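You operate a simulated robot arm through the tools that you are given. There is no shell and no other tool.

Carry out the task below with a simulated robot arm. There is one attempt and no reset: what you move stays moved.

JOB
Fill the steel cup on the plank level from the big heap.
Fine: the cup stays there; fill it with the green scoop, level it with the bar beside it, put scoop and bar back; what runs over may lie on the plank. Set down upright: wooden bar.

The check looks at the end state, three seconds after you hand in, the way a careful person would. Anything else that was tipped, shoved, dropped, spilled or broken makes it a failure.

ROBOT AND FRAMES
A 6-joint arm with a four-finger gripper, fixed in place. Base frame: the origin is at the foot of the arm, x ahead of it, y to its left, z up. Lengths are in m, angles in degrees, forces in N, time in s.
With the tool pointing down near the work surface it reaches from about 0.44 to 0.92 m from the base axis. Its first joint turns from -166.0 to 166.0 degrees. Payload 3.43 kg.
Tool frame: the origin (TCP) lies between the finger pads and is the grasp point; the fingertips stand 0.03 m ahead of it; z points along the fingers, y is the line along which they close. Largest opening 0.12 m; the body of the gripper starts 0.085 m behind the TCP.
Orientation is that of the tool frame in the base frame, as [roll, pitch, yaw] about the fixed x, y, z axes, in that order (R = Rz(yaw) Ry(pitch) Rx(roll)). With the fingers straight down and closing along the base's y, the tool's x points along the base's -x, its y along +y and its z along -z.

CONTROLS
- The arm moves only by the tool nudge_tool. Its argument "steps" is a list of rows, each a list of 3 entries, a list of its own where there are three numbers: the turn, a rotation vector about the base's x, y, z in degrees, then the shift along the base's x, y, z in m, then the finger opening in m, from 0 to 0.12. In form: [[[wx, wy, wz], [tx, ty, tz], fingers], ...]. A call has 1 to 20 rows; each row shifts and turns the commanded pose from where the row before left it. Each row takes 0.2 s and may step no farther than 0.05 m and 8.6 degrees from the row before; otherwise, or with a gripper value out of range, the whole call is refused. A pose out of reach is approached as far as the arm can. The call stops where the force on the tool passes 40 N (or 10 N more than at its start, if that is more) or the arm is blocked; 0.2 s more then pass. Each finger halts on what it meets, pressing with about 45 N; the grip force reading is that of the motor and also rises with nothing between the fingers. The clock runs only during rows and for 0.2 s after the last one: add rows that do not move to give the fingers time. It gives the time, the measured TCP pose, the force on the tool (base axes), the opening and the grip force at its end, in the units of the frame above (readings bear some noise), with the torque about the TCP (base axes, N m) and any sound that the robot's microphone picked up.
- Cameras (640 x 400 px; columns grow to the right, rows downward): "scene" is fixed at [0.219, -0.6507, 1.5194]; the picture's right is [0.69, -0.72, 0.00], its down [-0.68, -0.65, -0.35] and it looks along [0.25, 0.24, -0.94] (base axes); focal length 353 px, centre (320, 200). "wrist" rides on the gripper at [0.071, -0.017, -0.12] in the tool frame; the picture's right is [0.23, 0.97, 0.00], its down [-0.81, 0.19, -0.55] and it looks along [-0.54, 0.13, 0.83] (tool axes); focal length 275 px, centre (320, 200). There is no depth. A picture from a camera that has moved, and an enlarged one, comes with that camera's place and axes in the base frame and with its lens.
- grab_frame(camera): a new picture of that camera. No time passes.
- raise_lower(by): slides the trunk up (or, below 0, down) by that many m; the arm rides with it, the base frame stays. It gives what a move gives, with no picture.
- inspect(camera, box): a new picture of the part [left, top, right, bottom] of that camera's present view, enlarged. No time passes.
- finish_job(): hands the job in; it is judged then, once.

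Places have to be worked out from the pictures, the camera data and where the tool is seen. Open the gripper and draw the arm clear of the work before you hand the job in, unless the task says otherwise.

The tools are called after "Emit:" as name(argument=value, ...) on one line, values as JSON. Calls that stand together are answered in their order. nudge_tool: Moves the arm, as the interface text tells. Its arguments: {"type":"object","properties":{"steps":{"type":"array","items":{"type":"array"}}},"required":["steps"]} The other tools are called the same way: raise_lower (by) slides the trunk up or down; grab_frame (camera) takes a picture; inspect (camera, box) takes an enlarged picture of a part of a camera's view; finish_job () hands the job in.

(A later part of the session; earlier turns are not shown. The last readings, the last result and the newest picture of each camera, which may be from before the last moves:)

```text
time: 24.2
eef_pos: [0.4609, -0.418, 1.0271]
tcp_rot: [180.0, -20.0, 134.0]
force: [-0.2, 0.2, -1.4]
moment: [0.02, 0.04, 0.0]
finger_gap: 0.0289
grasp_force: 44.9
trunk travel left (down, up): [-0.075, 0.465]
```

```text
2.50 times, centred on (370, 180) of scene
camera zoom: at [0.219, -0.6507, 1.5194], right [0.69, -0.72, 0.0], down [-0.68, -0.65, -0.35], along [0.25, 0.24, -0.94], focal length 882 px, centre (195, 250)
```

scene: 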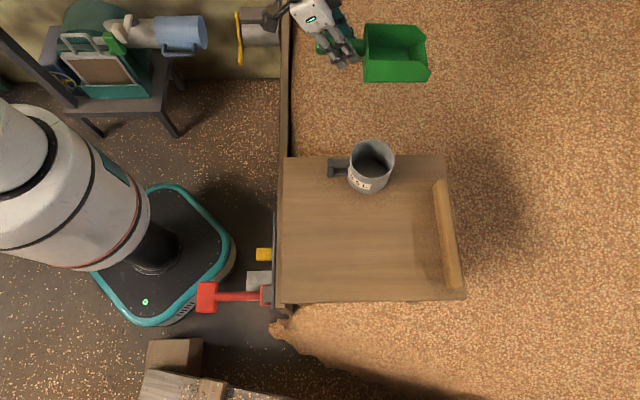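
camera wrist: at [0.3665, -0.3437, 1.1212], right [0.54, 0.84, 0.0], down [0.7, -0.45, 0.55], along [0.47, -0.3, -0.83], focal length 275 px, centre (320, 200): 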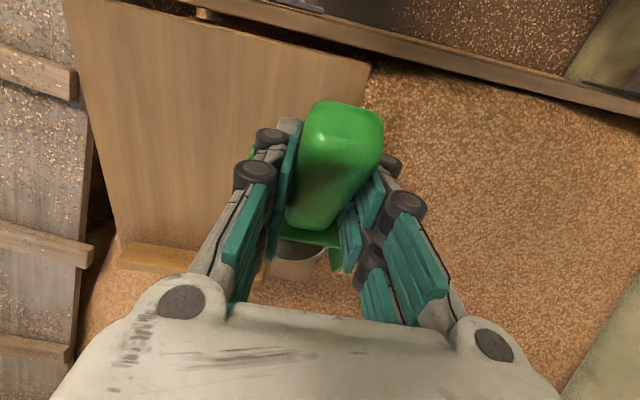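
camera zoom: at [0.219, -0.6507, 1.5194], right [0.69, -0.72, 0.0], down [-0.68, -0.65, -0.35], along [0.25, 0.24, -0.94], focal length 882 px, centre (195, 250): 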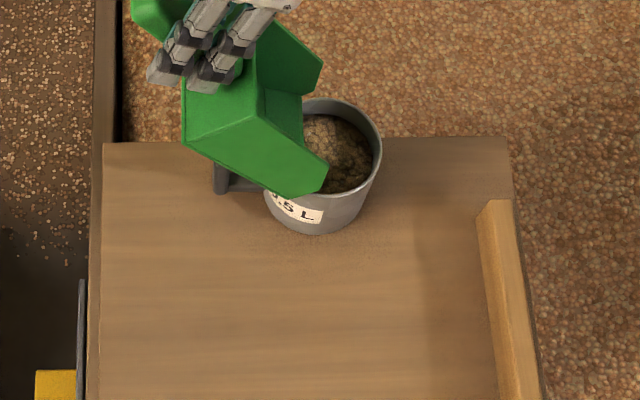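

Most of it is in the cup, none spilled. I tip to 65° to empty the rest, then look.

Emit:
nudge_tool(steps=[[[3.595, 3.475, 0], [0.009, -0.0093, 0.008], 0.0], [[3.595, 3.475, 0], [0.009, -0.0093, 0.008], 0.0], [[3.595, 3.475, 0], [0.0095, -0.0097, 0.0055], 0.0], [[0, 0, 0], [0.0, 0.0, 0.0], 0.0], [[0, 0, 0], [0.0, 0.0, 0.0], 0.0]])

Emit:
inspect(camera="scene", box=[260, 100, 480, 260])

Emit:
grab_frame(camera="wrist")

```text
time: 25.4
eef_pos: [0.4897, -0.4452, 1.0487]
tcp_rot: [179.8, -25.2, 134.0]
force: [0.5, 0.2, -1.3]
moment: [0.06, -0.03, -0.03]
finger_gap: 0.029
grasp_force: 45.1
out of reach, approached as far as the arm can: row 2, 3
trunk travel left (down, up): [-0.075, 0.465]
```

```text
2.50 times, centred on (370, 180) of scene
camera zoom: at [0.219, -0.6507, 1.5194], right [0.69, -0.72, 0.0], down [-0.68, -0.65, -0.35], along [0.25, 0.24, -0.94], focal length 882 px, centre (195, 250)
```

zoom: 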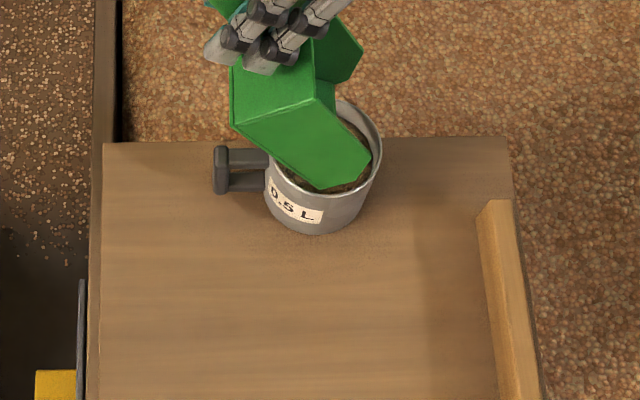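

```text
taken
camera wrist: at [0.4679, -0.448, 1.1893], right [0.56, 0.82, 0.1], down [0.81, -0.57, 0.16], along [0.19, 0.0, -0.98], focal length 275 px, centre (320, 200)
```

wrist: 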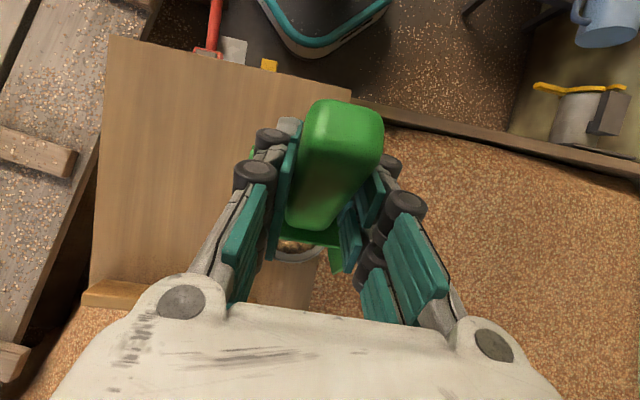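

The arm stops at about 55°, but the scoop is empty now. I back it out upward and look into the cup.

Emit:
nudge_tool(steps=[[[-5.75, -5.56, 0], [-0.01, 0.01, 0.01], 0.0], [[-5.75, -5.56, 0], [-0.015, 0.015, 0.01], 0.0], [[-5.75, -5.56, 0], [-0.02, 0.02, 0.0], 0.0], [[-5.75, -5.56, 0], [-0.03, 0.03, 0.0], 0.0], [[-3.6, -3.48, 0], [-0.03, 0.03, 0.0], 0.0], [[0, 0, 0], [0, 0, 0.0], 0.0]])

Emit:
grab_frame(camera="wrist")

Emit:
inspect(camera="scene", box=[310, 110, 430, 210])

```text
time: 26.8
eef_pos: [0.3834, -0.342, 1.0701]
tcp_rot: [179.7, 12.0, 133.9]
force: [0.3, 0.6, -1.4]
moment: [0.03, 0.01, 0.03]
finger_gap: 0.0293
grasp_force: 44.4
trunk travel left (down, up): [-0.075, 0.465]
```

```text
taken
camera wrist: at [0.3049, -0.2857, 1.1733], right [0.54, 0.84, -0.04], down [0.61, -0.36, 0.71], along [0.58, -0.41, -0.7], focal length 275 px, centre (320, 200)
```

wrist: 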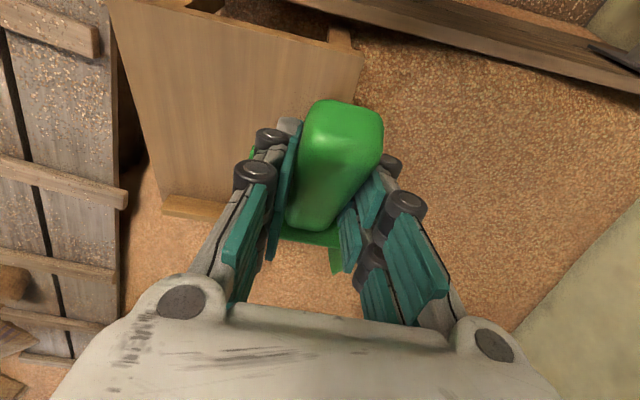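

```text
4.00 times, centred on (370, 160) of scene
camera zoom: at [0.219, -0.6507, 1.5194], right [0.69, -0.72, 0.0], down [-0.68, -0.65, -0.35], along [0.25, 0.24, -0.94], focal length 1411 px, centre (120, 360)
```

zoom: 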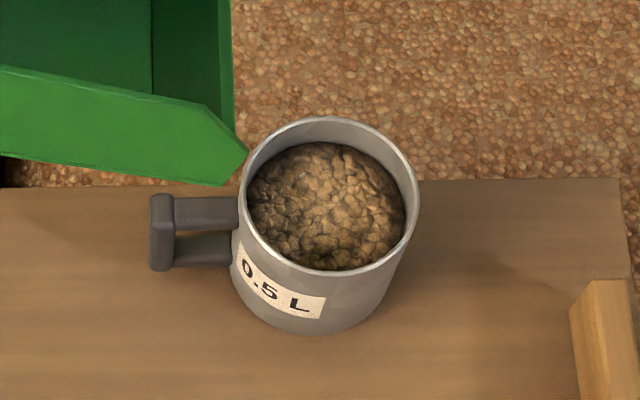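

The cup is roughly three-quarters full with nothing spilled. I return to the heap for a second scoop at a fresh spot slightly farther from the plank.

Emit:
nudge_tool(steps=[[[0, 0, 0], [0.03, 0.005, 0.0], 0.0], [[0, 0, 0], [0.045, 0.008, 0.0], 0.0], [[0, 0, 0], [0.045, 0.008, 0.0], 0.0], [[0, 0, 0], [0.045, 0.008, 0.0], 0.0], [[0, 0, 0], [0.045, 0.008, 0.0], 0.0], [[5.25, 5.07, 0], [0.035, 0.008, -0.01], 0.0], [[5.25, 5.07, 0], [0.027, 0.002, -0.03], 0.0], [[5.25, 5.07, 0], [0.0, 0.0, -0.04], 0.0], [[0, 0, 0], [0.0, 0.0, -0.045], 0.0], [[0, 0, 0], [0.0, 0.0, -0.045], 0.0], [[0, 0, 0], [0.0, 0.0, -0.045], 0.0], [[0, 0, 0], [0.0, 0.0, -0.045], 0.0], [[0, 0, 0], [0.0, 0.0, -0.02], 0.0]])

Emit:
inspect(camera="scene", box=[280, 0, 500, 170])

Emit:
grab_frame(camera="wrist")

```text
time: 29.6
eef_pos: [0.6572, -0.2948, 0.7893]
tcp_rot: [179.7, -10.1, 134.0]
force: [0.4, 0.2, -0.8]
moment: [0.08, 0.06, 0.01]
finger_gap: 0.029
grasp_force: 45.4
trunk travel left (down, up): [-0.075, 0.465]
```

```text
2.35 times, centred on (390, 85) of scene
camera zoom: at [0.219, -0.6507, 1.5194], right [0.69, -0.72, 0.0], down [-0.68, -0.65, -0.35], along [0.25, 0.24, -0.94], focal length 830 px, centre (155, 471)
```

zoom: 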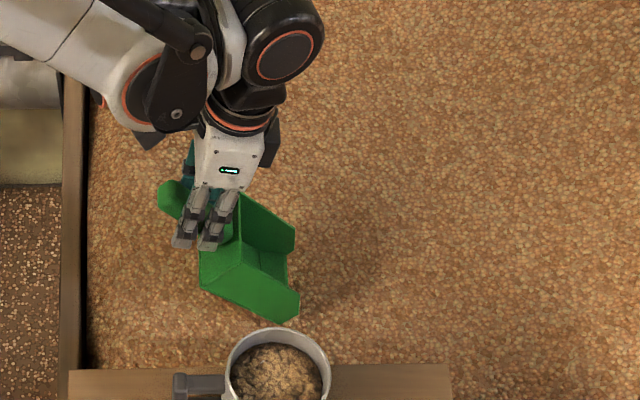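

```text
taken
camera wrist: at [0.6105, -0.2709, 0.9211], right [0.54, 0.84, 0.04], down [0.76, -0.51, 0.4], along [0.36, -0.18, -0.91], focal length 275 px, centre (320, 200)
```

wrist: 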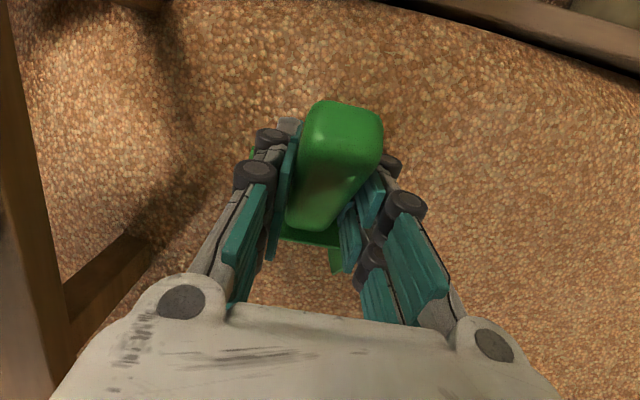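

Same pose as before at a fresh spot. I repeat the plunge and curl.

Emit:
nudge_tool(steps=[[[0, 0, 0], [0.0, 0.0, -0.012], 0.0], [[0, 0, 0], [0.0, 0.0, -0.014], 0.0], [[0, 0, 0], [0.004, -0.004, -0.013], 0.0], [[0, 0, 0], [0.004, -0.004, -0.013], 0.0], [[0, 0, 0], [0.004, -0.004, -0.013], 0.0], [[0, 0, 0], [0.004, -0.004, -0.012], 0.0], [[0, 0, 0], [0.004, -0.004, -0.012], 0.0], [[-3.6, -3.48, 0], [0.012, -0.0125, -0.01], 0.0], [[-5.0, -4.83, 0], [0.012, -0.0125, -0.01], 0.0], [[-5.75, -5.56, 0], [0.012, -0.0125, -0.01], 0.0], [[-5.75, -5.56, 0], [0.012, -0.0125, -0.003], 0.0], [[-5.75, -5.56, 0], [0.008, -0.008, 0.0], 0.0]])

Emit:
inspect(camera="scene", box=[340, 60, 460, 150])

```text
time: 32.2
eef_pos: [0.7301, -0.3734, 0.6696]
tcp_rot: [179.8, 25.9, 134.0]
force: [0.8, 0.0, -3.5]
moment: [0.23, 0.18, 0.03]
finger_gap: 0.029
grasp_force: 45.0
trunk travel left (down, up): [-0.075, 0.465]
```

```text
4.44 times, centred on (400, 105) of scene
camera zoom: at [0.219, -0.6507, 1.5194], right [0.69, -0.72, 0.0], down [-0.68, -0.65, -0.35], along [0.25, 0.24, -0.94], focal length 1567 px, centre (-36, 622)
```

zoom: 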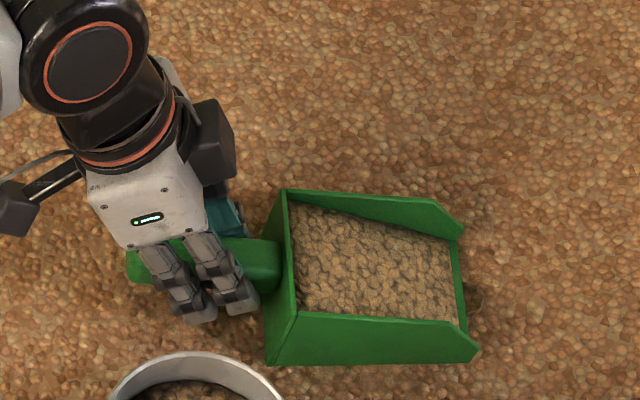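

Same load again. I lift with the front tilted up and carry it to the pre-pour point.

Emit:
nudge_tool(steps=[[[-5.0, -4.83, 0], [0.003, -0.003, 0.012], 0.0], [[-4.0, -3.87, 0], [0.0, 0.0, 0.025], 0.0], [[0, 0, 0], [0.0, 0.0, 0.035], 0.0], [[0, 0, 0], [0.0, 0.0, 0.04], 0.0], [[0, 0, 0], [0.0, 0.0, 0.045], 0.0], [[0, 0, 0], [0.0, 0.0, 0.045], 0.0], [[0, 0, 0], [0.0, 0.0, 0.045], 0.0], [[0, 0, 0], [0.0, 0.0, 0.045], 0.0], [[0, 0, 0], [0.0, 0.0, 0.038], 0.0], [[0, 0, 0], [-0.02, 0.0, 0.0], 0.0], [[0, 0, 0], [-0.04, 0.002, 0.0], 0.0], [[0, 0, 0], [-0.045, 0.002, 0.0], 0.0], [[0, 0, 0], [-0.045, 0.002, 0.0], 0.0], [[0, 0, 0], [-0.045, 0.002, 0.0], 0.0], [[0, 0, 0], [-0.045, 0.002, 0.0], 0.0], [[0, 0, 0], [-0.04, 0.002, 0.0], 0.0], [[0, 0, 0], [-0.03, 0.0, 0.0], 0.0], [[0, 0, 0], [-0.012, 0.0, 0.0], 0.0], [[0, 0, 0], [0.0, 0.0, 0.0], 0.0]])

Emit:
inspect(camera="scene", box=[260, 100, 480, 260])

```text
time: 36.2
eef_pos: [0.4125, -0.3632, 0.9979]
tcp_rot: [179.7, 38.3, 134.1]
force: [0.9, 0.2, -3.3]
moment: [0.21, 0.21, 0.03]
finger_gap: 0.0289
grasp_force: 44.8
trunk travel left (down, up): [-0.075, 0.465]
```

```text
2.50 times, centred on (370, 180) of scene
camera zoom: at [0.219, -0.6507, 1.5194], right [0.69, -0.72, 0.0], down [-0.68, -0.65, -0.35], along [0.25, 0.24, -0.94], focal length 882 px, centre (195, 250)
```

zoom: 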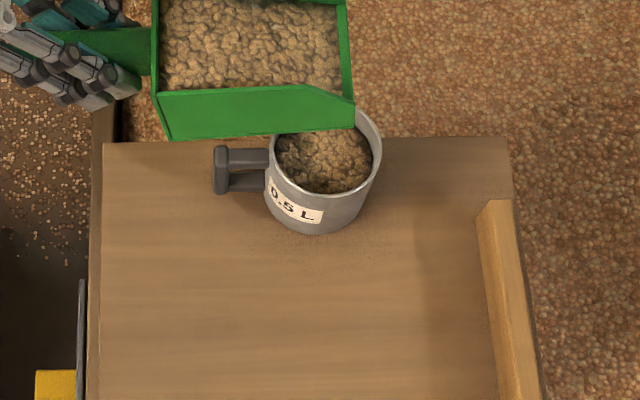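

Second load in place over the cup. I tip in smaller steps this time (to ~18°) and watch the level.

Emit:
nudge_tool(steps=[[[5.6, 5.42, 0], [0.004, -0.004, 0], 0.0], [[5.6, 5.42, 0], [0.004, -0.004, 0], 0.0], [[5.6, 5.42, 0], [0.004, -0.004, 0], 0.0], [[2.16, 2.08, 0], [0.002, -0.002, 0], 0.0], [[0, 0, 0], [0, 0, 0], 0.0]])

Emit:
inspect(camera="scene", box=[310, 110, 430, 210])

```text
time: 37.4
eef_pos: [0.4269, -0.3778, 0.9987]
tcp_rot: [179.6, 11.8, 134.0]
force: [0.5, 0.3, -2.5]
moment: [0.16, 0.14, 0.02]
finger_gap: 0.029
grasp_force: 44.6
trunk travel left (down, up): [-0.075, 0.465]
```

```text
4.00 times, centred on (370, 160) of scene
camera zoom: at [0.219, -0.6507, 1.5194], right [0.69, -0.72, 0.0], down [-0.68, -0.65, -0.35], along [0.25, 0.24, -0.94], focal length 1411 px, centre (120, 360)
```

zoom: 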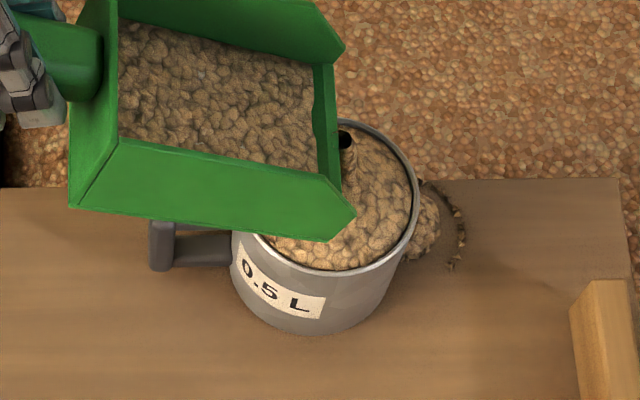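

The cup is at the brim with a little run over on the plank. I tip the scoop back and withdraw it to see the surface.

Emit:
nudge_tool(steps=[[[-5.6, -5.42, 0], [-0.005, 0.005, 0.005], 0.0], [[-5.6, -5.42, 0], [-0.01, 0.01, 0.01], 0.0], [[-2.9, -2.8, 0], [-0.025, 0.025, 0.01], 0.0], [[0, 0, 0], [-0.025, 0.025, 0.0], 0.0], [[0, 0, 0], [0, 0, 0], 0.0]])

Emit:
inspect(camera="scene", box=[310, 110, 430, 210])

Emit:
grab_frame(camera="scene")

```text
time: 38.6
eef_pos: [0.3643, -0.3171, 1.0248]
tcp_rot: [179.7, 31.7, 134.0]
force: [-0.6, 0.5, -2.6]
moment: [0.13, 0.11, 0.04]
finger_gap: 0.029
grasp_force: 44.7
trunk travel left (down, up): [-0.075, 0.465]
```

```text
4.00 times, centred on (370, 160) of scene
camera zoom: at [0.219, -0.6507, 1.5194], right [0.69, -0.72, 0.0], down [-0.68, -0.65, -0.35], along [0.25, 0.24, -0.94], focal length 1411 px, centre (120, 360)
```

zoom: 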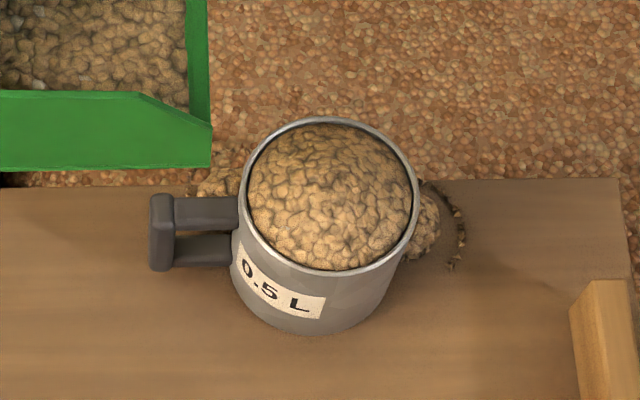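

```text
taken
```

scene: 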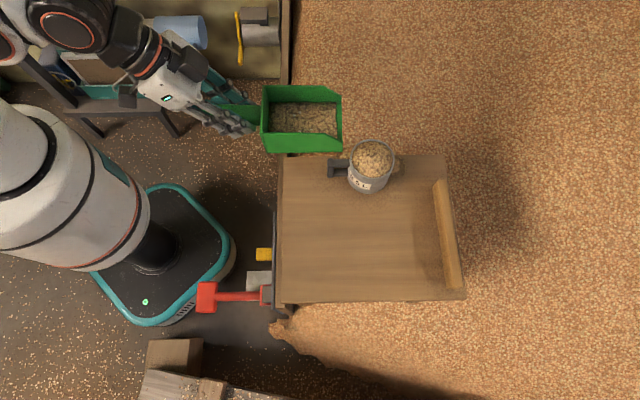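

The cup is heaped in a dome. I zoom in closer to see whether the edge is filled all around.

Emit:
inspect(camera="scene", box=[340, 130, 400, 180])

```text
8.00 times, centred on (370, 155) of scene
camera zoom: at [0.219, -0.6507, 1.5194], right [0.69, -0.72, 0.0], down [-0.68, -0.65, -0.35], along [0.25, 0.24, -0.94], focal length 2821 px, centre (-80, 560)
```

zoom: 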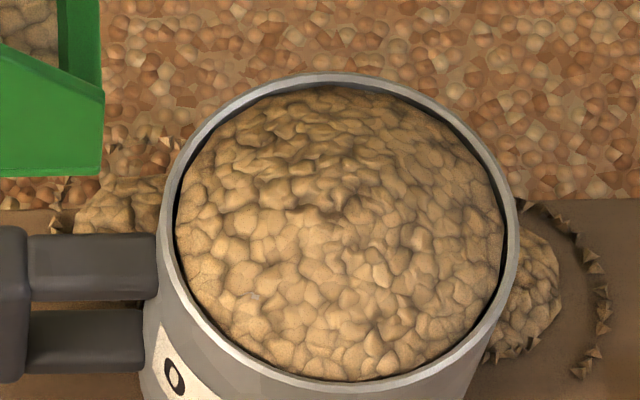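

Filled to the rim with a dome. Now I return the leftover grain in the scoop to the heap: carry it out over the heap, lower and tip.

Emit:
nudge_tool(steps=[[[0, 0, 0], [0.02, 0.02, 0.0], 0.0], [[0, 0, 0], [0.04, 0.01, 0.0], 0.0], [[0, 0, 0], [0.045, 0.005, 0.0], 0.0], [[0, 0, 0], [0.045, 0.005, 0.0], 0.0], [[0, 0, 0], [0.045, 0.005, 0.0], 0.0], [[0, 0, 0], [0.045, 0.0, 0.0], 0.0], [[0, 0, 0], [0.04, 0.0, -0.02], 0.0], [[0, 0, 0], [0.0, 0.0, -0.04], 0.0], [[0, 0, 0], [0.0, 0.0, -0.045], 0.0], [[0, 0, 0], [0.0, 0.0, -0.045], 0.0], [[5.6, 5.42, 0], [0, 0, 0], 0.0], [[5.6, 5.42, 0], [0, 0, 0], 0.0], [[5.6, 5.42, 0], [0, 0, 0], 0.0], [[5.6, 5.42, 0], [0, 0, 0], 0.0], [[5.6, 5.42, 0], [0, 0, 0], 0.0], [[5.6, 5.42, 0], [0, 0, 0], 0.0], [[5.6, 5.42, 0], [0, 0, 0], 0.0], [[0, 0, 0], [0, 0, 0], 0.0], [[0, 0, 0], [0, 0, 0], 0.0]])

Emit:
grab_frame(camera="scene")

Emit:
grab_frame(camera="wrist")

```text
time: 42.6
eef_pos: [0.6418, -0.267, 0.8734]
tcp_rot: [179.7, -23.0, 133.9]
force: [0.1, -0.3, -1.0]
moment: [0.04, 0.02, 0.01]
finger_gap: 0.0293
grasp_force: 45.5
trunk travel left (down, up): [-0.075, 0.465]
```

```text
taken
```

scene: 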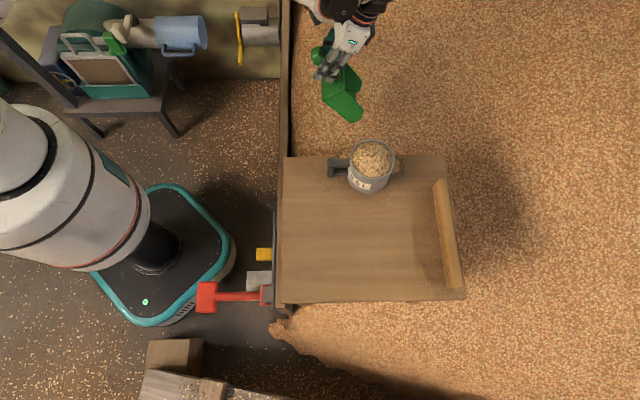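

```text
taken
camera wrist: at [0.6165, -0.2657, 1.0124], right [0.55, 0.83, 0.09], down [0.8, -0.56, 0.19], along [0.21, -0.03, -0.98], focal length 275 px, centre (320, 200)
```

wrist: 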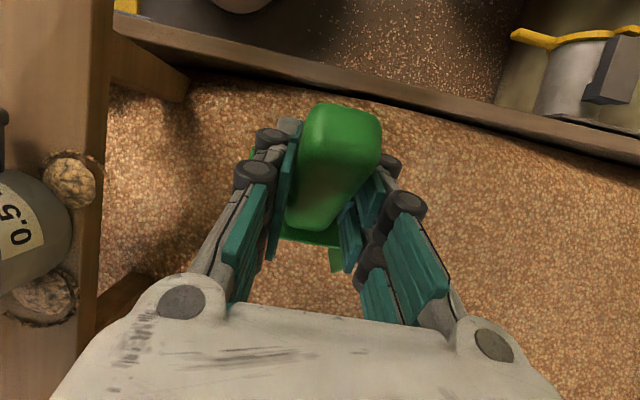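

The scoop is empty. I bring it level again, raise it, and carry it back above its original place.

Emit:
nudge_tool(steps=[[[-5.443, -5.26, 0], [0, 0, 0.02], 0.0], [[-5.443, -5.26, 0], [0, 0, 0.03], 0.0], [[-5.443, -5.26, 0], [0, 0, 0.03], 0.0], [[-5.443, -5.26, 0], [0, 0, 0.03], 0.0], [[-5.443, -5.26, 0], [0, 0, 0.02], 0.0], [[-5.443, -5.26, 0], [0, 0, 0.0], 0.0], [[-5.443, -5.26, 0], [0, 0, 0.0], 0.0], [[0, 0, 0], [-0.02, -0.018, 0.0], 0.0], [[0, 0, 0], [-0.035, -0.031, 0.0], 0.0], [[0, 0, 0], [-0.035, -0.031, 0.0], 0.0], [[0, 0, 0], [-0.035, -0.031, 0.0], 0.0], [[0, 0, 0], [-0.035, -0.031, 0.0], 0.0], [[0, 0, 0], [-0.035, -0.031, 0.0], 0.0], [[0, 0, 0], [-0.035, -0.031, 0.0], 0.0], [[0, 0, 0], [-0.035, -0.031, 0.0], 0.0], [[0, 0, 0], [-0.035, -0.031, 0.0], 0.0], [[0, 0, 0], [-0.032, -0.027, 0.0], 0.0], [[0, 0, 0], [0.0, 0.0, 0.0], 0.0], [[0, 0, 0], [0.0, 0.0, 0.0], 0.0]])

Emit:
grab_frame(camera="wrist")

Emit:
inspect(camera="scene", box=[260, 120, 480, 310])

```text
time: 46.6
eef_pos: [0.3105, -0.5591, 0.9999]
tcp_rot: [179.7, 30.0, 134.0]
force: [0.2, 0.6, -1.2]
moment: [0.07, 0.07, 0.01]
finger_gap: 0.0294
grasp_force: 44.5
trunk travel left (down, up): [-0.075, 0.465]
```

```text
taken
camera wrist: at [0.213, -0.4843, 1.0703], right [0.56, 0.82, -0.11], down [0.43, -0.17, 0.89], along [0.71, -0.54, -0.45], focal length 275 px, centre (320, 200)
```

wrist: 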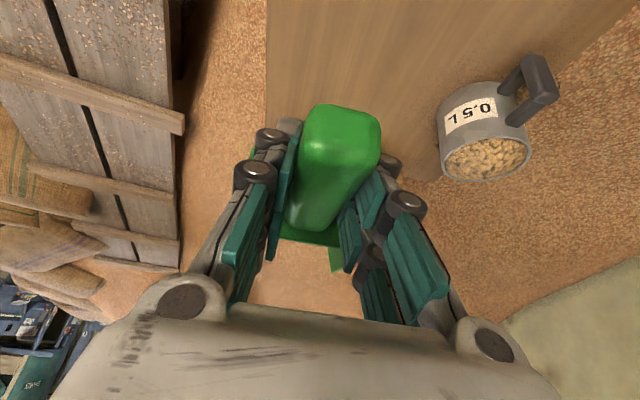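

```text
2.11 times, centred on (370, 215) of scene
camera zoom: at [0.219, -0.6507, 1.5194], right [0.69, -0.72, 0.0], down [-0.68, -0.65, -0.35], along [0.25, 0.24, -0.94], focal length 742 px, centre (215, 168)
```

zoom: 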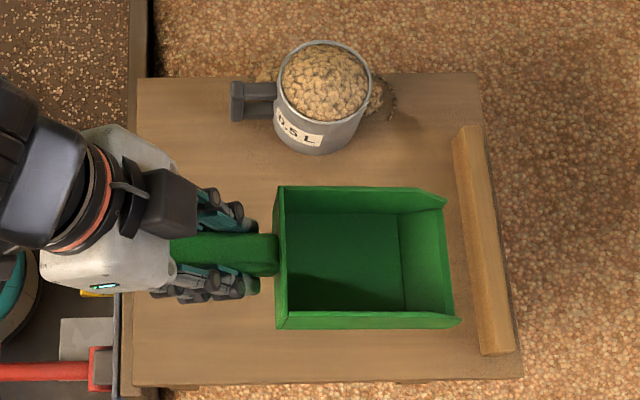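

Scoop is above its spot. I lower it to just above the plank, watching for contact.

Emit:
nudge_tool(steps=[[[0, 0, 0], [0, 0, -0.03], 0.0], [[0, 0, 0], [0, 0, -0.04], 0.0], [[0, 0, 0], [0, 0, -0.04], 0.0], [[0, 0, 0], [0, 0, -0.04], 0.0], [[0, 0, 0], [0, 0, -0.015], 0.0], [[0, 0, 0], [0, 0, -0.007], 0.0], [[0, 0, 0], [0, 0, 0], 0.0]])

Emit:
grab_frame(camera="wrist")

Emit:
inspect(camera="scene", box=[260, 120, 480, 310])

```text
time: 48.2
eef_pos: [0.3107, -0.5623, 0.8316]
tcp_rot: [179.7, 30.1, 134.1]
force: [-0.5, -0.3, -0.4]
moment: [0.06, 0.05, 0.01]
finger_gap: 0.029
grasp_force: 45.6
trunk travel left (down, up): [-0.075, 0.465]
```

```text
taken
camera wrist: at [0.2127, -0.4858, 0.8997], right [0.56, 0.82, -0.11], down [0.43, -0.17, 0.89], along [0.71, -0.54, -0.45], focal length 275 px, centre (320, 200)
```

wrist: 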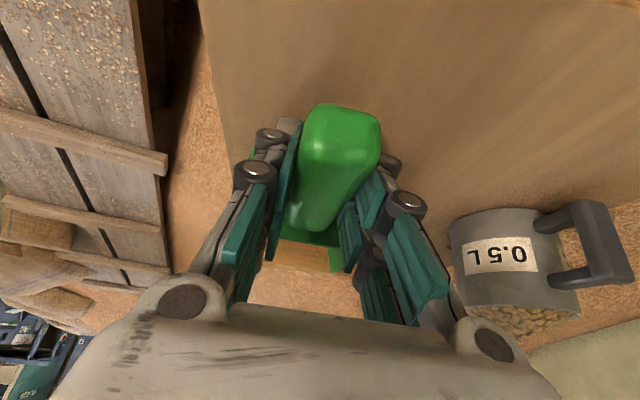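

```text
2.11 times, centred on (370, 215) of scene
camera zoom: at [0.219, -0.6507, 1.5194], right [0.69, -0.72, 0.0], down [-0.68, -0.65, -0.35], along [0.25, 0.24, -0.94], focal length 742 px, centre (215, 168)
```

zoom: 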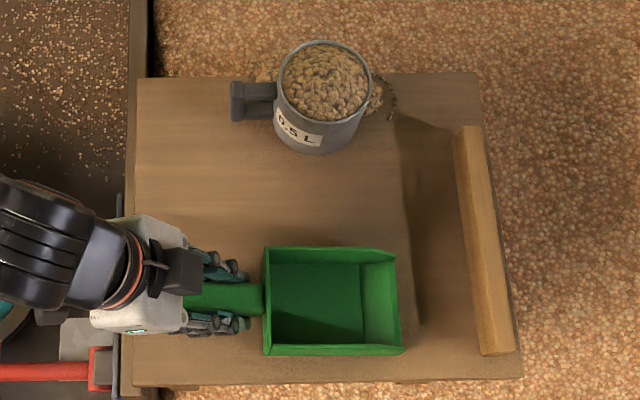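

About 1 cm above the plank, ~6 mm too far outward compared with the start picture. I correct that and lower until light contact.

Emit:
nudge_tool(steps=[[[0, 0, 0], [-0.004, 0.0042, -0.003], 0.0], [[0, 0, 0], [0, 0, -0.003], 0.0], [[0, 0, 0], [0, 0, 0], 0.0]])

Emit:
inspect(camera="scene", box=[260, 120, 480, 310])

```text
time: 49.0
eef_pos: [0.3055, -0.5559, 0.8261]
tcp_rot: [179.7, 30.1, 134.0]
force: [-0.1, -0.1, -1.1]
moment: [0.07, 0.06, 0.01]
finger_gap: 0.0289
grasp_force: 45.1
trunk travel left (down, up): [-0.075, 0.465]
```

```text
2.11 times, centred on (370, 215) of scene
camera zoom: at [0.219, -0.6507, 1.5194], right [0.69, -0.72, 0.0], down [-0.68, -0.65, -0.35], along [0.25, 0.24, -0.94], focal length 742 px, centre (215, 168)
```

zoom: 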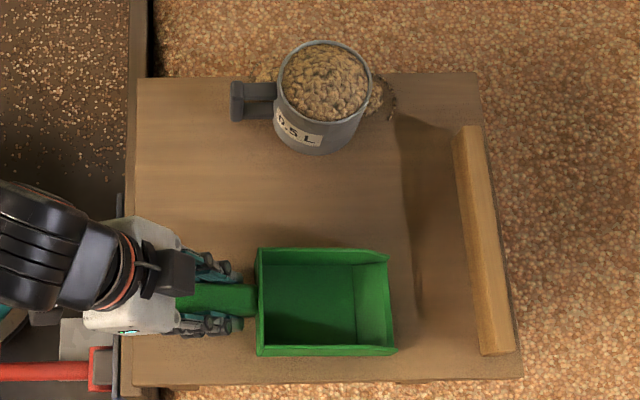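

Position now matches the start picture. I lower in 2 mm steps toward contact.

Emit:
nudge_tool(steps=[[[0, 0, 0], [0, 0, -0.002], 0.0], [[0, 0, 0], [0, 0, -0.002], 0.0], [[0, 0, 0], [0, 0, 0], 0.0]])

```text
time: 49.8
eef_pos: [0.3058, -0.5575, 0.8224]
tcp_rot: [179.7, 30.1, 133.9]
force: [-0.8, -2.5, 14.0]
moment: [-0.73, -0.31, -0.03]
finger_gap: 0.0291
grasp_force: 44.7
trunk travel left (down, up): [-0.075, 0.465]
```

Contact (14 N, front first). I relieve 1 mm and open the fingers gently.

Emit:
nudge_tool(steps=[[[0, 0, 0], [0, 0, 0.0015], 0.0], [[0, 0, 0], [0, 0, 0], 0.027], [[0, 0, 0], [0, 0, 0], 0.034], [[0, 0, 0], [0, 0, 0], 0.045], [[0, 0, 0], [0, 0, 0], 0.06], [[0, 0, 0], [0, 0, 0], 0.09], [[0, 0, 0], [0, 0, 0], 0.09]])

Emit:
inspect(camera="scene", box=[260, 120, 480, 310])

Emit:
grab_frame(camera="wrist")

```text
time: 51.4
eef_pos: [0.3055, -0.5569, 0.8229]
tcp_rot: [179.8, 30.0, 134.0]
force: [0.2, 0.3, -0.5]
moment: [0.0, -0.02, 0.01]
finger_gap: 0.0901
grasp_force: 0.1
trunk travel left (down, up): [-0.075, 0.465]
```

```text
2.11 times, centred on (370, 215) of scene
camera zoom: at [0.219, -0.6507, 1.5194], right [0.69, -0.72, 0.0], down [-0.68, -0.65, -0.35], along [0.25, 0.24, -0.94], focal length 742 px, centre (215, 168)
```

zoom: 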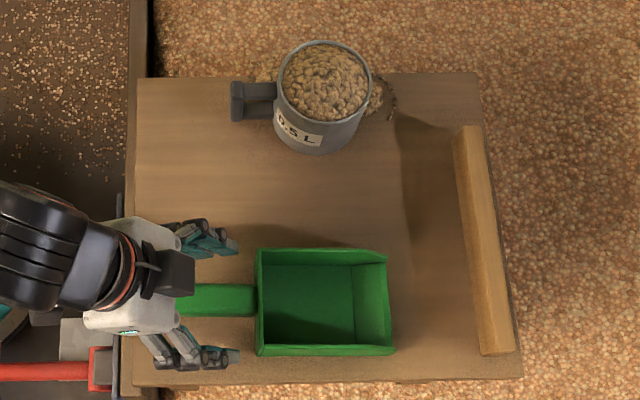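

```text
taken
camera wrist: at [0.2086, -0.4808, 0.8919], right [0.56, 0.82, -0.11], down [0.43, -0.17, 0.89], along [0.71, -0.54, -0.45], focal length 275 px, centre (320, 200)
```

wrist: 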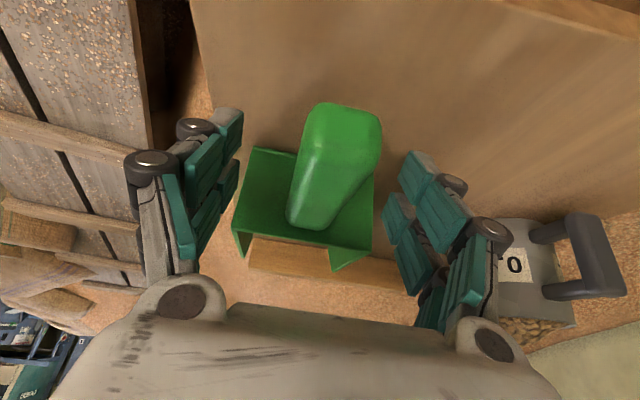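

The scoop is back in place, free and upright. I lift off, bring the tool vertical, turn it 90° so the fingers close across the bar, and move above the plank to look at the bar.

Emit:
nudge_tool(steps=[[[0, 0, 0], [-0.002, 0.002, 0.02], 0.09], [[0, 0, 0], [0, 0, 0.045], 0.09], [[0, 0, 0], [0, 0, 0.045], 0.09], [[0, 0, 0], [0, 0, 0.045], 0.09], [[5.39, 5.21, 0], [0, 0, 0.03], 0.09], [[5.39, 5.21, 0], [0, 0, 0.02], 0.09], [[5.39, 5.21, 0], [0.02, -0.01, 0], 0.09], [[5.39, 5.21, 0], [0.02, -0.01, 0], 0.09], [[0, 0, -8.2], [0.02, -0.01, 0], 0.09], [[0, 0, -8.2], [0.02, -0.01, 0], 0.09], [[0, 0, -8.2], [0.02, -0.01, 0], 0.09], [[0, 0, -8.2], [0.02, -0.01, 0], 0.09], [[0, 0, -8.2], [0.02, -0.01, 0], 0.09], [[0, 0, -8.2], [0.02, -0.01, 0], 0.09], [[0, 0, -8.2], [0.02, -0.01, 0], 0.09], [[0, 0, -8.2], [0.02, -0.01, 0], 0.09], [[0, 0, -8.2], [0, 0, 0], 0.09], [[0, 0, -8.2], [0, 0, 0], 0.09], [[0, 0, -8.0], [0, 0, 0], 0.09]])

Emit:
grab_frame(camera="wrist")

Emit:
grab_frame(camera="scene")

```text
time: 55.4
eef_pos: [0.5039, -0.6548, 1.0277]
tcp_rot: [179.7, 0.1, 43.9]
force: [-0.8, -0.5, 0.5]
moment: [0.0, -0.01, 0.01]
finger_gap: 0.0898
grasp_force: 0.0
trunk travel left (down, up): [-0.075, 0.465]
```

```text
taken
camera wrist: at [0.5437, -0.5928, 1.1487], right [0.84, -0.54, 0.0], down [-0.45, -0.7, 0.55], along [-0.3, -0.47, -0.83], focal length 275 px, centre (320, 200)
```

wrist: 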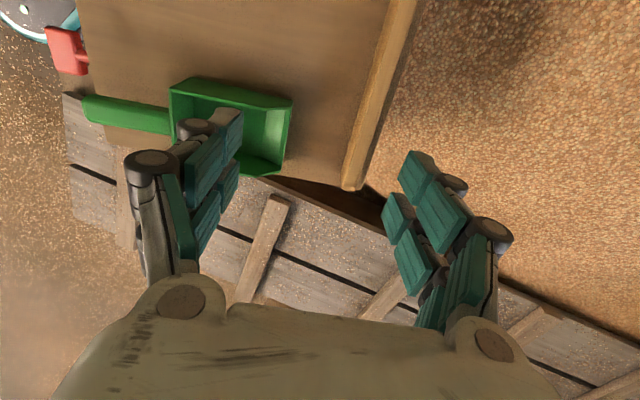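

```text
taken
```

scene: 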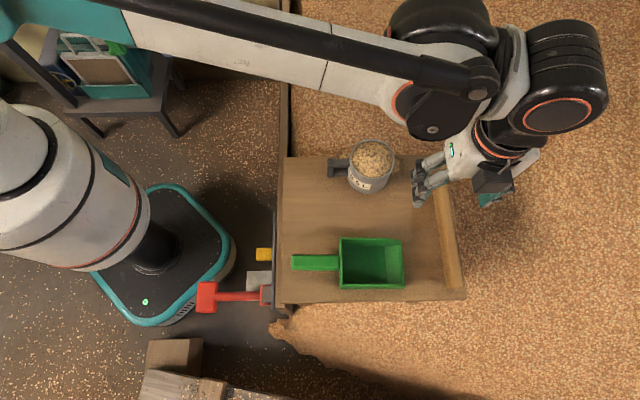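

The scoop sits as at the start. Now I measure the bar in the wrist and scene views.

Emit:
inspect(camera="wrist", box=[280, 0, 480, 200])

Emit:
inspect(camera="scene", box=[390, 160, 490, 310])

```text
2.00 times, centred on (380, 100) of wrist
camera zoom: at [0.5437, -0.5928, 1.1487], right [0.84, -0.54, 0.0], down [-0.45, -0.7, 0.55], along [-0.3, -0.47, -0.83], focal length 551 px, centre (200, 400)
```

zoom: 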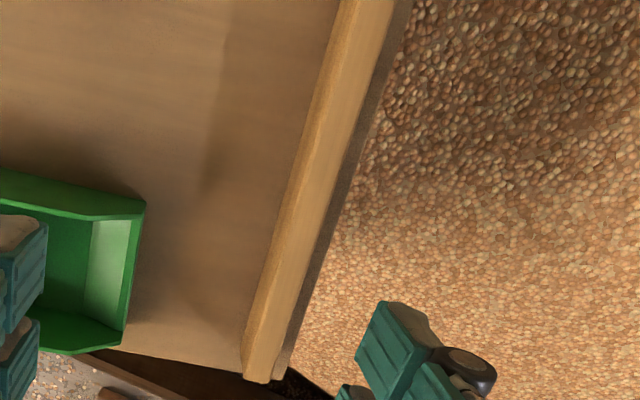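

```text
2.67 times, centred on (440, 235) of scene
camera zoom: at [0.219, -0.6507, 1.5194], right [0.69, -0.72, 0.0], down [-0.68, -0.65, -0.35], along [0.25, 0.24, -0.94], focal length 940 px, centre (0, 107)
```

zoom: 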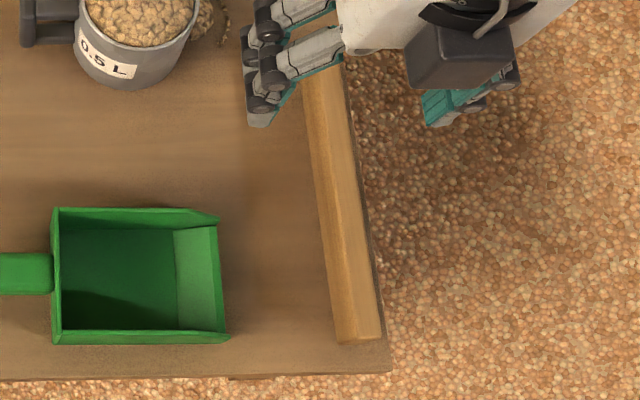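

I move above the bar's middle, higher than everything, for a closer measurement.

Emit:
nudge_tool(steps=[[[0, 0, 0], [0.02, -0.02, -0.03], 0.09], [[0, 0, 0], [0.02, -0.02, -0.03], 0.09], [[0, 0, 0], [0.008, -0.014, -0.03], 0.09], [[0, 0, 0], [0.0, 0.0, 0.0], 0.09]])

Emit:
grab_frame(camera="wrist")

Emit:
inspect(camera="scene", box=[390, 160, 490, 310])

```text
time: 56.4
eef_pos: [0.5509, -0.709, 0.9358]
tcp_rot: [179.7, 0.1, 44.0]
force: [-0.4, -0.7, 0.0]
moment: [0.0, 0.01, 0.06]
finger_gap: 0.0902
grasp_force: 0.1
trunk travel left (down, up): [-0.075, 0.465]
```

```text
taken
camera wrist: at [0.5901, -0.6461, 1.0563], right [0.84, -0.54, 0.0], down [-0.45, -0.7, 0.55], along [-0.3, -0.47, -0.83], focal length 275 px, centre (320, 200)
```

wrist: 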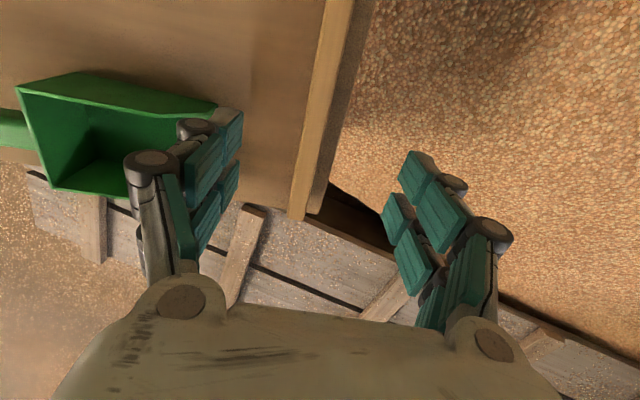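

```text
2.67 times, centred on (440, 235) of scene
camera zoom: at [0.219, -0.6507, 1.5194], right [0.69, -0.72, 0.0], down [-0.68, -0.65, -0.35], along [0.25, 0.24, -0.94], focal length 940 px, centre (0, 107)
```

zoom: 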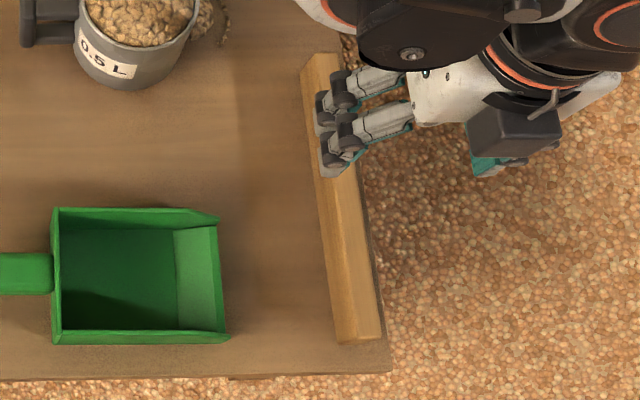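

Emit:
inspect(camera="wrist", box=[260, 120, 380, 240])

Emit:
inspect(camera="wrist", box=[280, 0, 400, 120])

```text
3.33 times, centred on (320, 180) of wrist
camera zoom: at [0.5901, -0.6461, 1.0563], right [0.84, -0.54, 0.0], down [-0.45, -0.7, 0.55], along [-0.3, -0.47, -0.83], focal length 918 px, centre (320, 267)
```

zoom: 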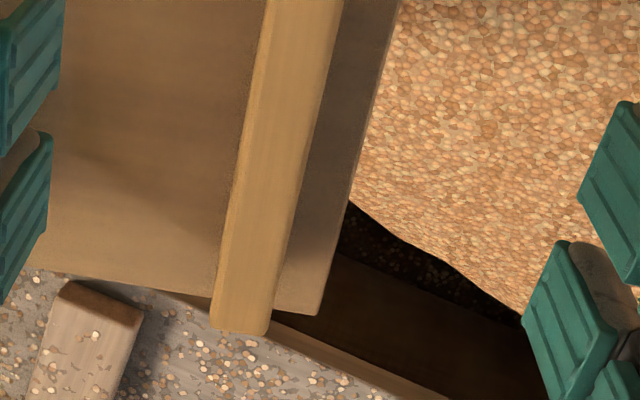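

```text
3.33 times, centred on (340, 60) of wrist
camera zoom: at [0.5901, -0.6461, 1.0563], right [0.84, -0.54, 0.0], down [-0.45, -0.7, 0.55], along [-0.3, -0.47, -0.83], focal length 918 px, centre (253, 667)
```

zoom: 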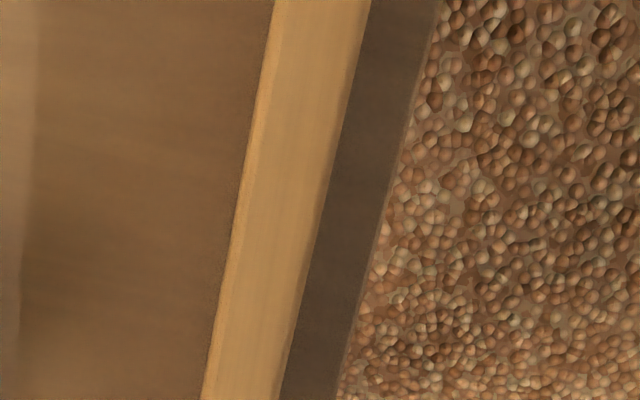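

The bar stands on its narrow edge, about 2 cm wide and 4–5 cm tall (top z≈0.80), and it runs parallel to my finger plane under the TCP. I lower over it in stages.

Emit:
nudge_tool(steps=[[[0, 0, 0], [0, 0, -0.03], 0.08], [[0, 0, 0], [0, 0, -0.03], 0.08], [[0, 0, 0], [0, 0, -0.03], 0.08], [[0, 0, 0], [0, 0, -0.03], 0.08], [[0, 0, 0], [0, 0, -0.008], 0.08], [[0, 0, 0], [0, 0, 0], 0.08]])

Emit:
grab_frame(camera="wrist")

Emit:
inspect(camera="scene", box=[390, 160, 490, 310])

```text
time: 57.8
eef_pos: [0.5506, -0.7087, 0.8104]
tcp_rot: [179.9, 0.1, 43.9]
force: [0.0, 0.4, 0.5]
moment: [-0.03, 0.02, -0.02]
finger_gap: 0.0801
grasp_force: 0.0
trunk travel left (down, up): [-0.075, 0.465]
```

```text
taken
camera wrist: at [0.5905, -0.6456, 0.9302], right [0.84, -0.54, 0.0], down [-0.45, -0.7, 0.55], along [-0.3, -0.47, -0.83], focal length 275 px, centre (320, 200)
```

wrist: 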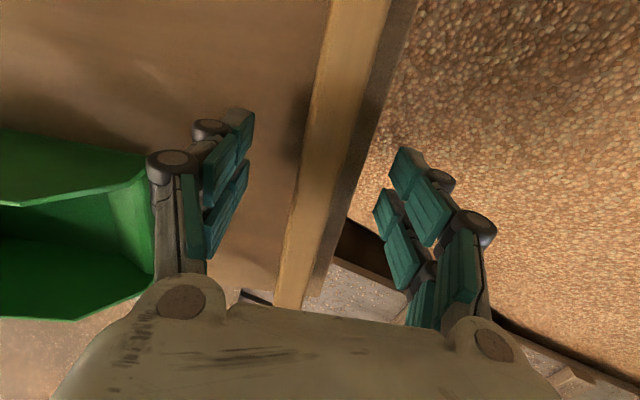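

```text
2.67 times, centred on (440, 235) of scene
camera zoom: at [0.219, -0.6507, 1.5194], right [0.69, -0.72, 0.0], down [-0.68, -0.65, -0.35], along [0.25, 0.24, -0.94], focal length 940 px, centre (0, 107)
```

zoom: 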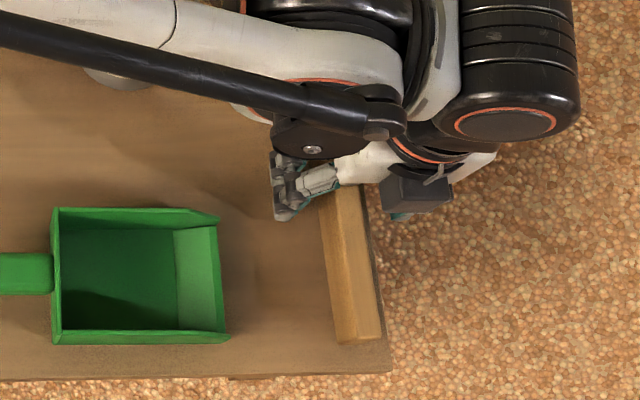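

The bar lies between the pads. I lower another 8 mm (tips ≈1.7 cm above the plank) and close on it.

Emit:
nudge_tool(steps=[[[0, 0, 0], [0, 0, -0.008], 0.08], [[0, 0, 0], [0, 0, 0], 0.05], [[0, 0, 0], [0, 0, 0], 0.03], [[0, 0, 0], [0, 0, 0], 0.015], [[0, 0, 0], [0, 0, 0], 0.0], [[0, 0, 0], [0, 0, 0], 0.0], [[0, 0, 0], [0, 0, 0], 0.0]])

Emit:
grab_frame(camera="wrist")

Emit:
grab_frame(camera="scene")

```text
time: 59.4
eef_pos: [0.5523, -0.7082, 0.8013]
tcp_rot: [179.7, 0.1, 44.0]
force: [-0.4, 0.1, 0.7]
moment: [0.01, -0.09, -0.02]
finger_gap: 0.0195
grasp_force: 45.2
trunk travel left (down, up): [-0.075, 0.465]
```

```text
taken
camera wrist: at [0.5902, -0.6459, 0.9224], right [0.84, -0.54, 0.0], down [-0.45, -0.7, 0.55], along [-0.3, -0.47, -0.83], focal length 275 px, centre (320, 200)
```

wrist: 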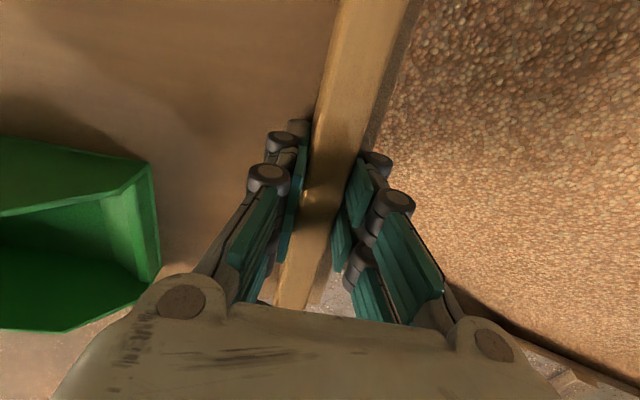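

```text
taken
```

scene: 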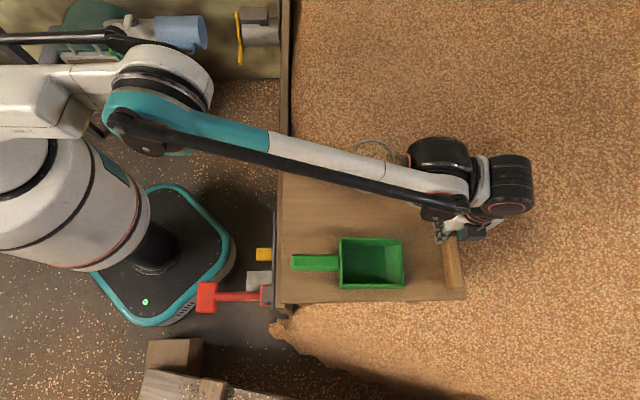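

The bar is gripped (19.5 mm). I lift it straight up and carry it over to the near rim of the cup, with the gripper itself offset to the heap side.

Emit:
nudge_tool(steps=[[[0, 0, 0], [0, 0, 0.01], 0.0], [[0, 0, 0], [0, 0, 0.03], 0.0], [[0, 0, 0], [0, 0, 0.04], 0.0], [[0, 0, 0], [0, 0, 0.04], 0.0], [[0, 0, 0], [0, 0, 0.04], 0.0], [[0, 0, 0], [0.0005, 0.03, 0], 0.0], [[0, 0, 0], [0.0005, 0.045, 0], 0.0], [[0, 0, 0], [0.0005, 0.045, 0], 0.0], [[0, 0, 0], [0.0005, 0.045, 0], 0.0], [[0, 0, 0], [0.0005, 0.045, 0], 0.0], [[0, 0, 0], [0.0005, 0.045, 0], 0.0], [[0, 0, 0], [0, 0.04, 0], 0.0], [[0, 0, 0], [0, 0, 0], 0.0]])

Emit:
grab_frame(camera="wrist")

Emit:
grab_frame(camera="scene")

```text
time: 62.2
eef_pos: [0.5564, -0.4122, 0.9616]
tcp_rot: [179.8, 0.1, 44.0]
force: [-0.2, 0.4, -0.7]
moment: [-0.03, 0.01, 0.01]
finger_gap: 0.0193
grasp_force: 44.9
trunk travel left (down, up): [-0.075, 0.465]
```

```text
taken
camera wrist: at [0.5956, -0.3505, 1.0828], right [0.84, -0.54, 0.0], down [-0.45, -0.7, 0.56], along [-0.3, -0.47, -0.83], focal length 275 px, centre (320, 200)
```

wrist: 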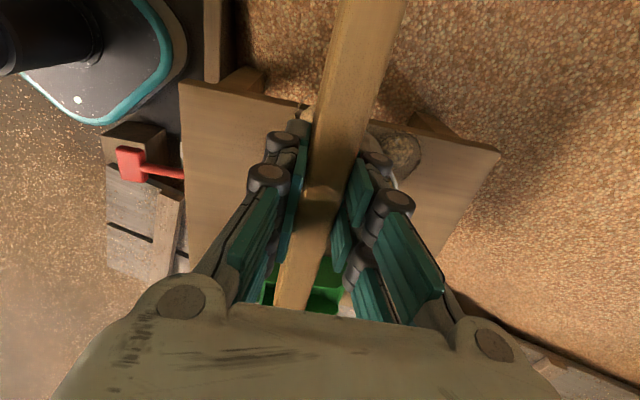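

```text
taken
```

scene: 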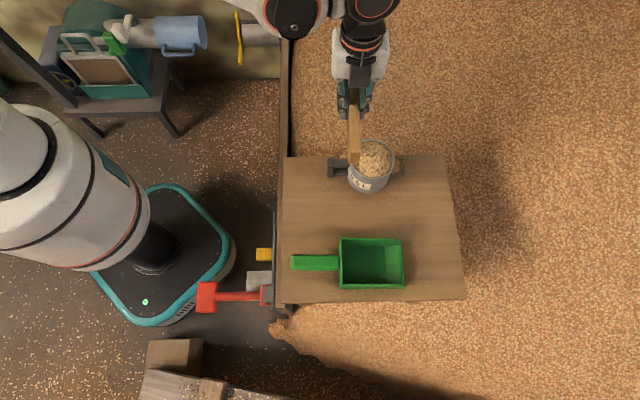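

Bar end reaches about 1 cm past the cup's far edge; I shift 1 cm further for margin and lower toward the rim.

Emit:
nudge_tool(steps=[[[0, 0, 0], [-0.0072, -0.007, -0.02], 0.0], [[0, 0, 0], [0, 0, -0.02], 0.0], [[0, 0, 0], [0, 0, -0.01], 0.0], [[0, 0, 0], [0, 0, 0], 0.0]])

Emit:
inspect(camera="scene", box=[310, 90, 430, 210])

Emit:
grab_frame(camera="wrist")

```text
time: 63.2
eef_pos: [0.549, -0.4213, 0.9126]
tcp_rot: [179.8, 0.0, 44.0]
force: [0.2, 0.0, -2.3]
moment: [-0.02, 0.0, -0.03]
finger_gap: 0.0195
grasp_force: 45.3
trunk travel left (down, up): [-0.075, 0.465]
```

```text
3.33 times, centred on (370, 150) of scene
camera zoom: at [0.219, -0.6507, 1.5194], right [0.69, -0.72, 0.0], down [-0.68, -0.65, -0.35], along [0.25, 0.24, -0.94], focal length 1176 px, centre (153, 367)
```

zoom: 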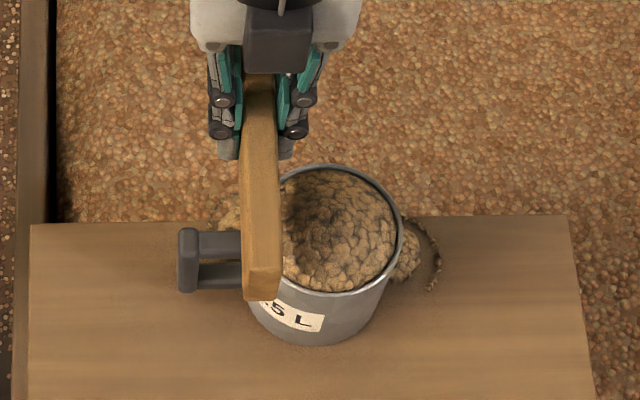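

```text
taken
camera wrist: at [0.588, -0.3586, 1.0328], right [0.84, -0.54, 0.0], down [-0.45, -0.7, 0.55], along [-0.3, -0.47, -0.83], focal length 275 px, centre (320, 200)
```

wrist: 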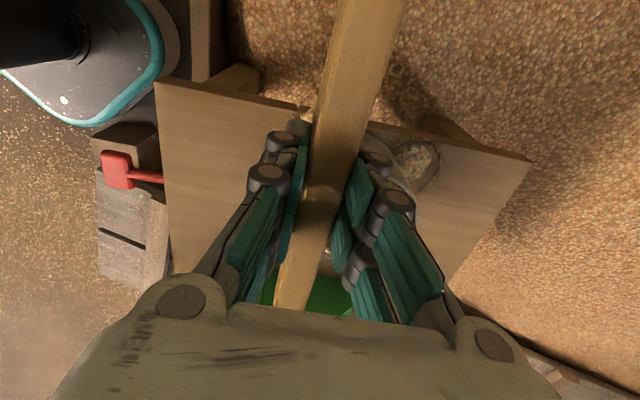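

The bar spans the cup. I lower in 2 mm rows to feel the rim.

Emit:
nudge_tool(steps=[[[0, 0, 0], [0, 0, -0.003], 0.0], [[0, 0, 0], [0, 0, -0.002], 0.0], [[0, 0, 0], [0, 0, -0.002], 0.0], [[0, 0, 0], [0, 0, 0], 0.0]])

```text
time: 64.2
eef_pos: [0.5485, -0.4207, 0.9042]
tcp_rot: [179.8, 0.1, 44.0]
force: [0.5, 0.3, -1.5]
moment: [-0.01, 0.0, -0.02]
finger_gap: 0.0196
grasp_force: 44.9
trunk travel left (down, up): [-0.075, 0.465]
```

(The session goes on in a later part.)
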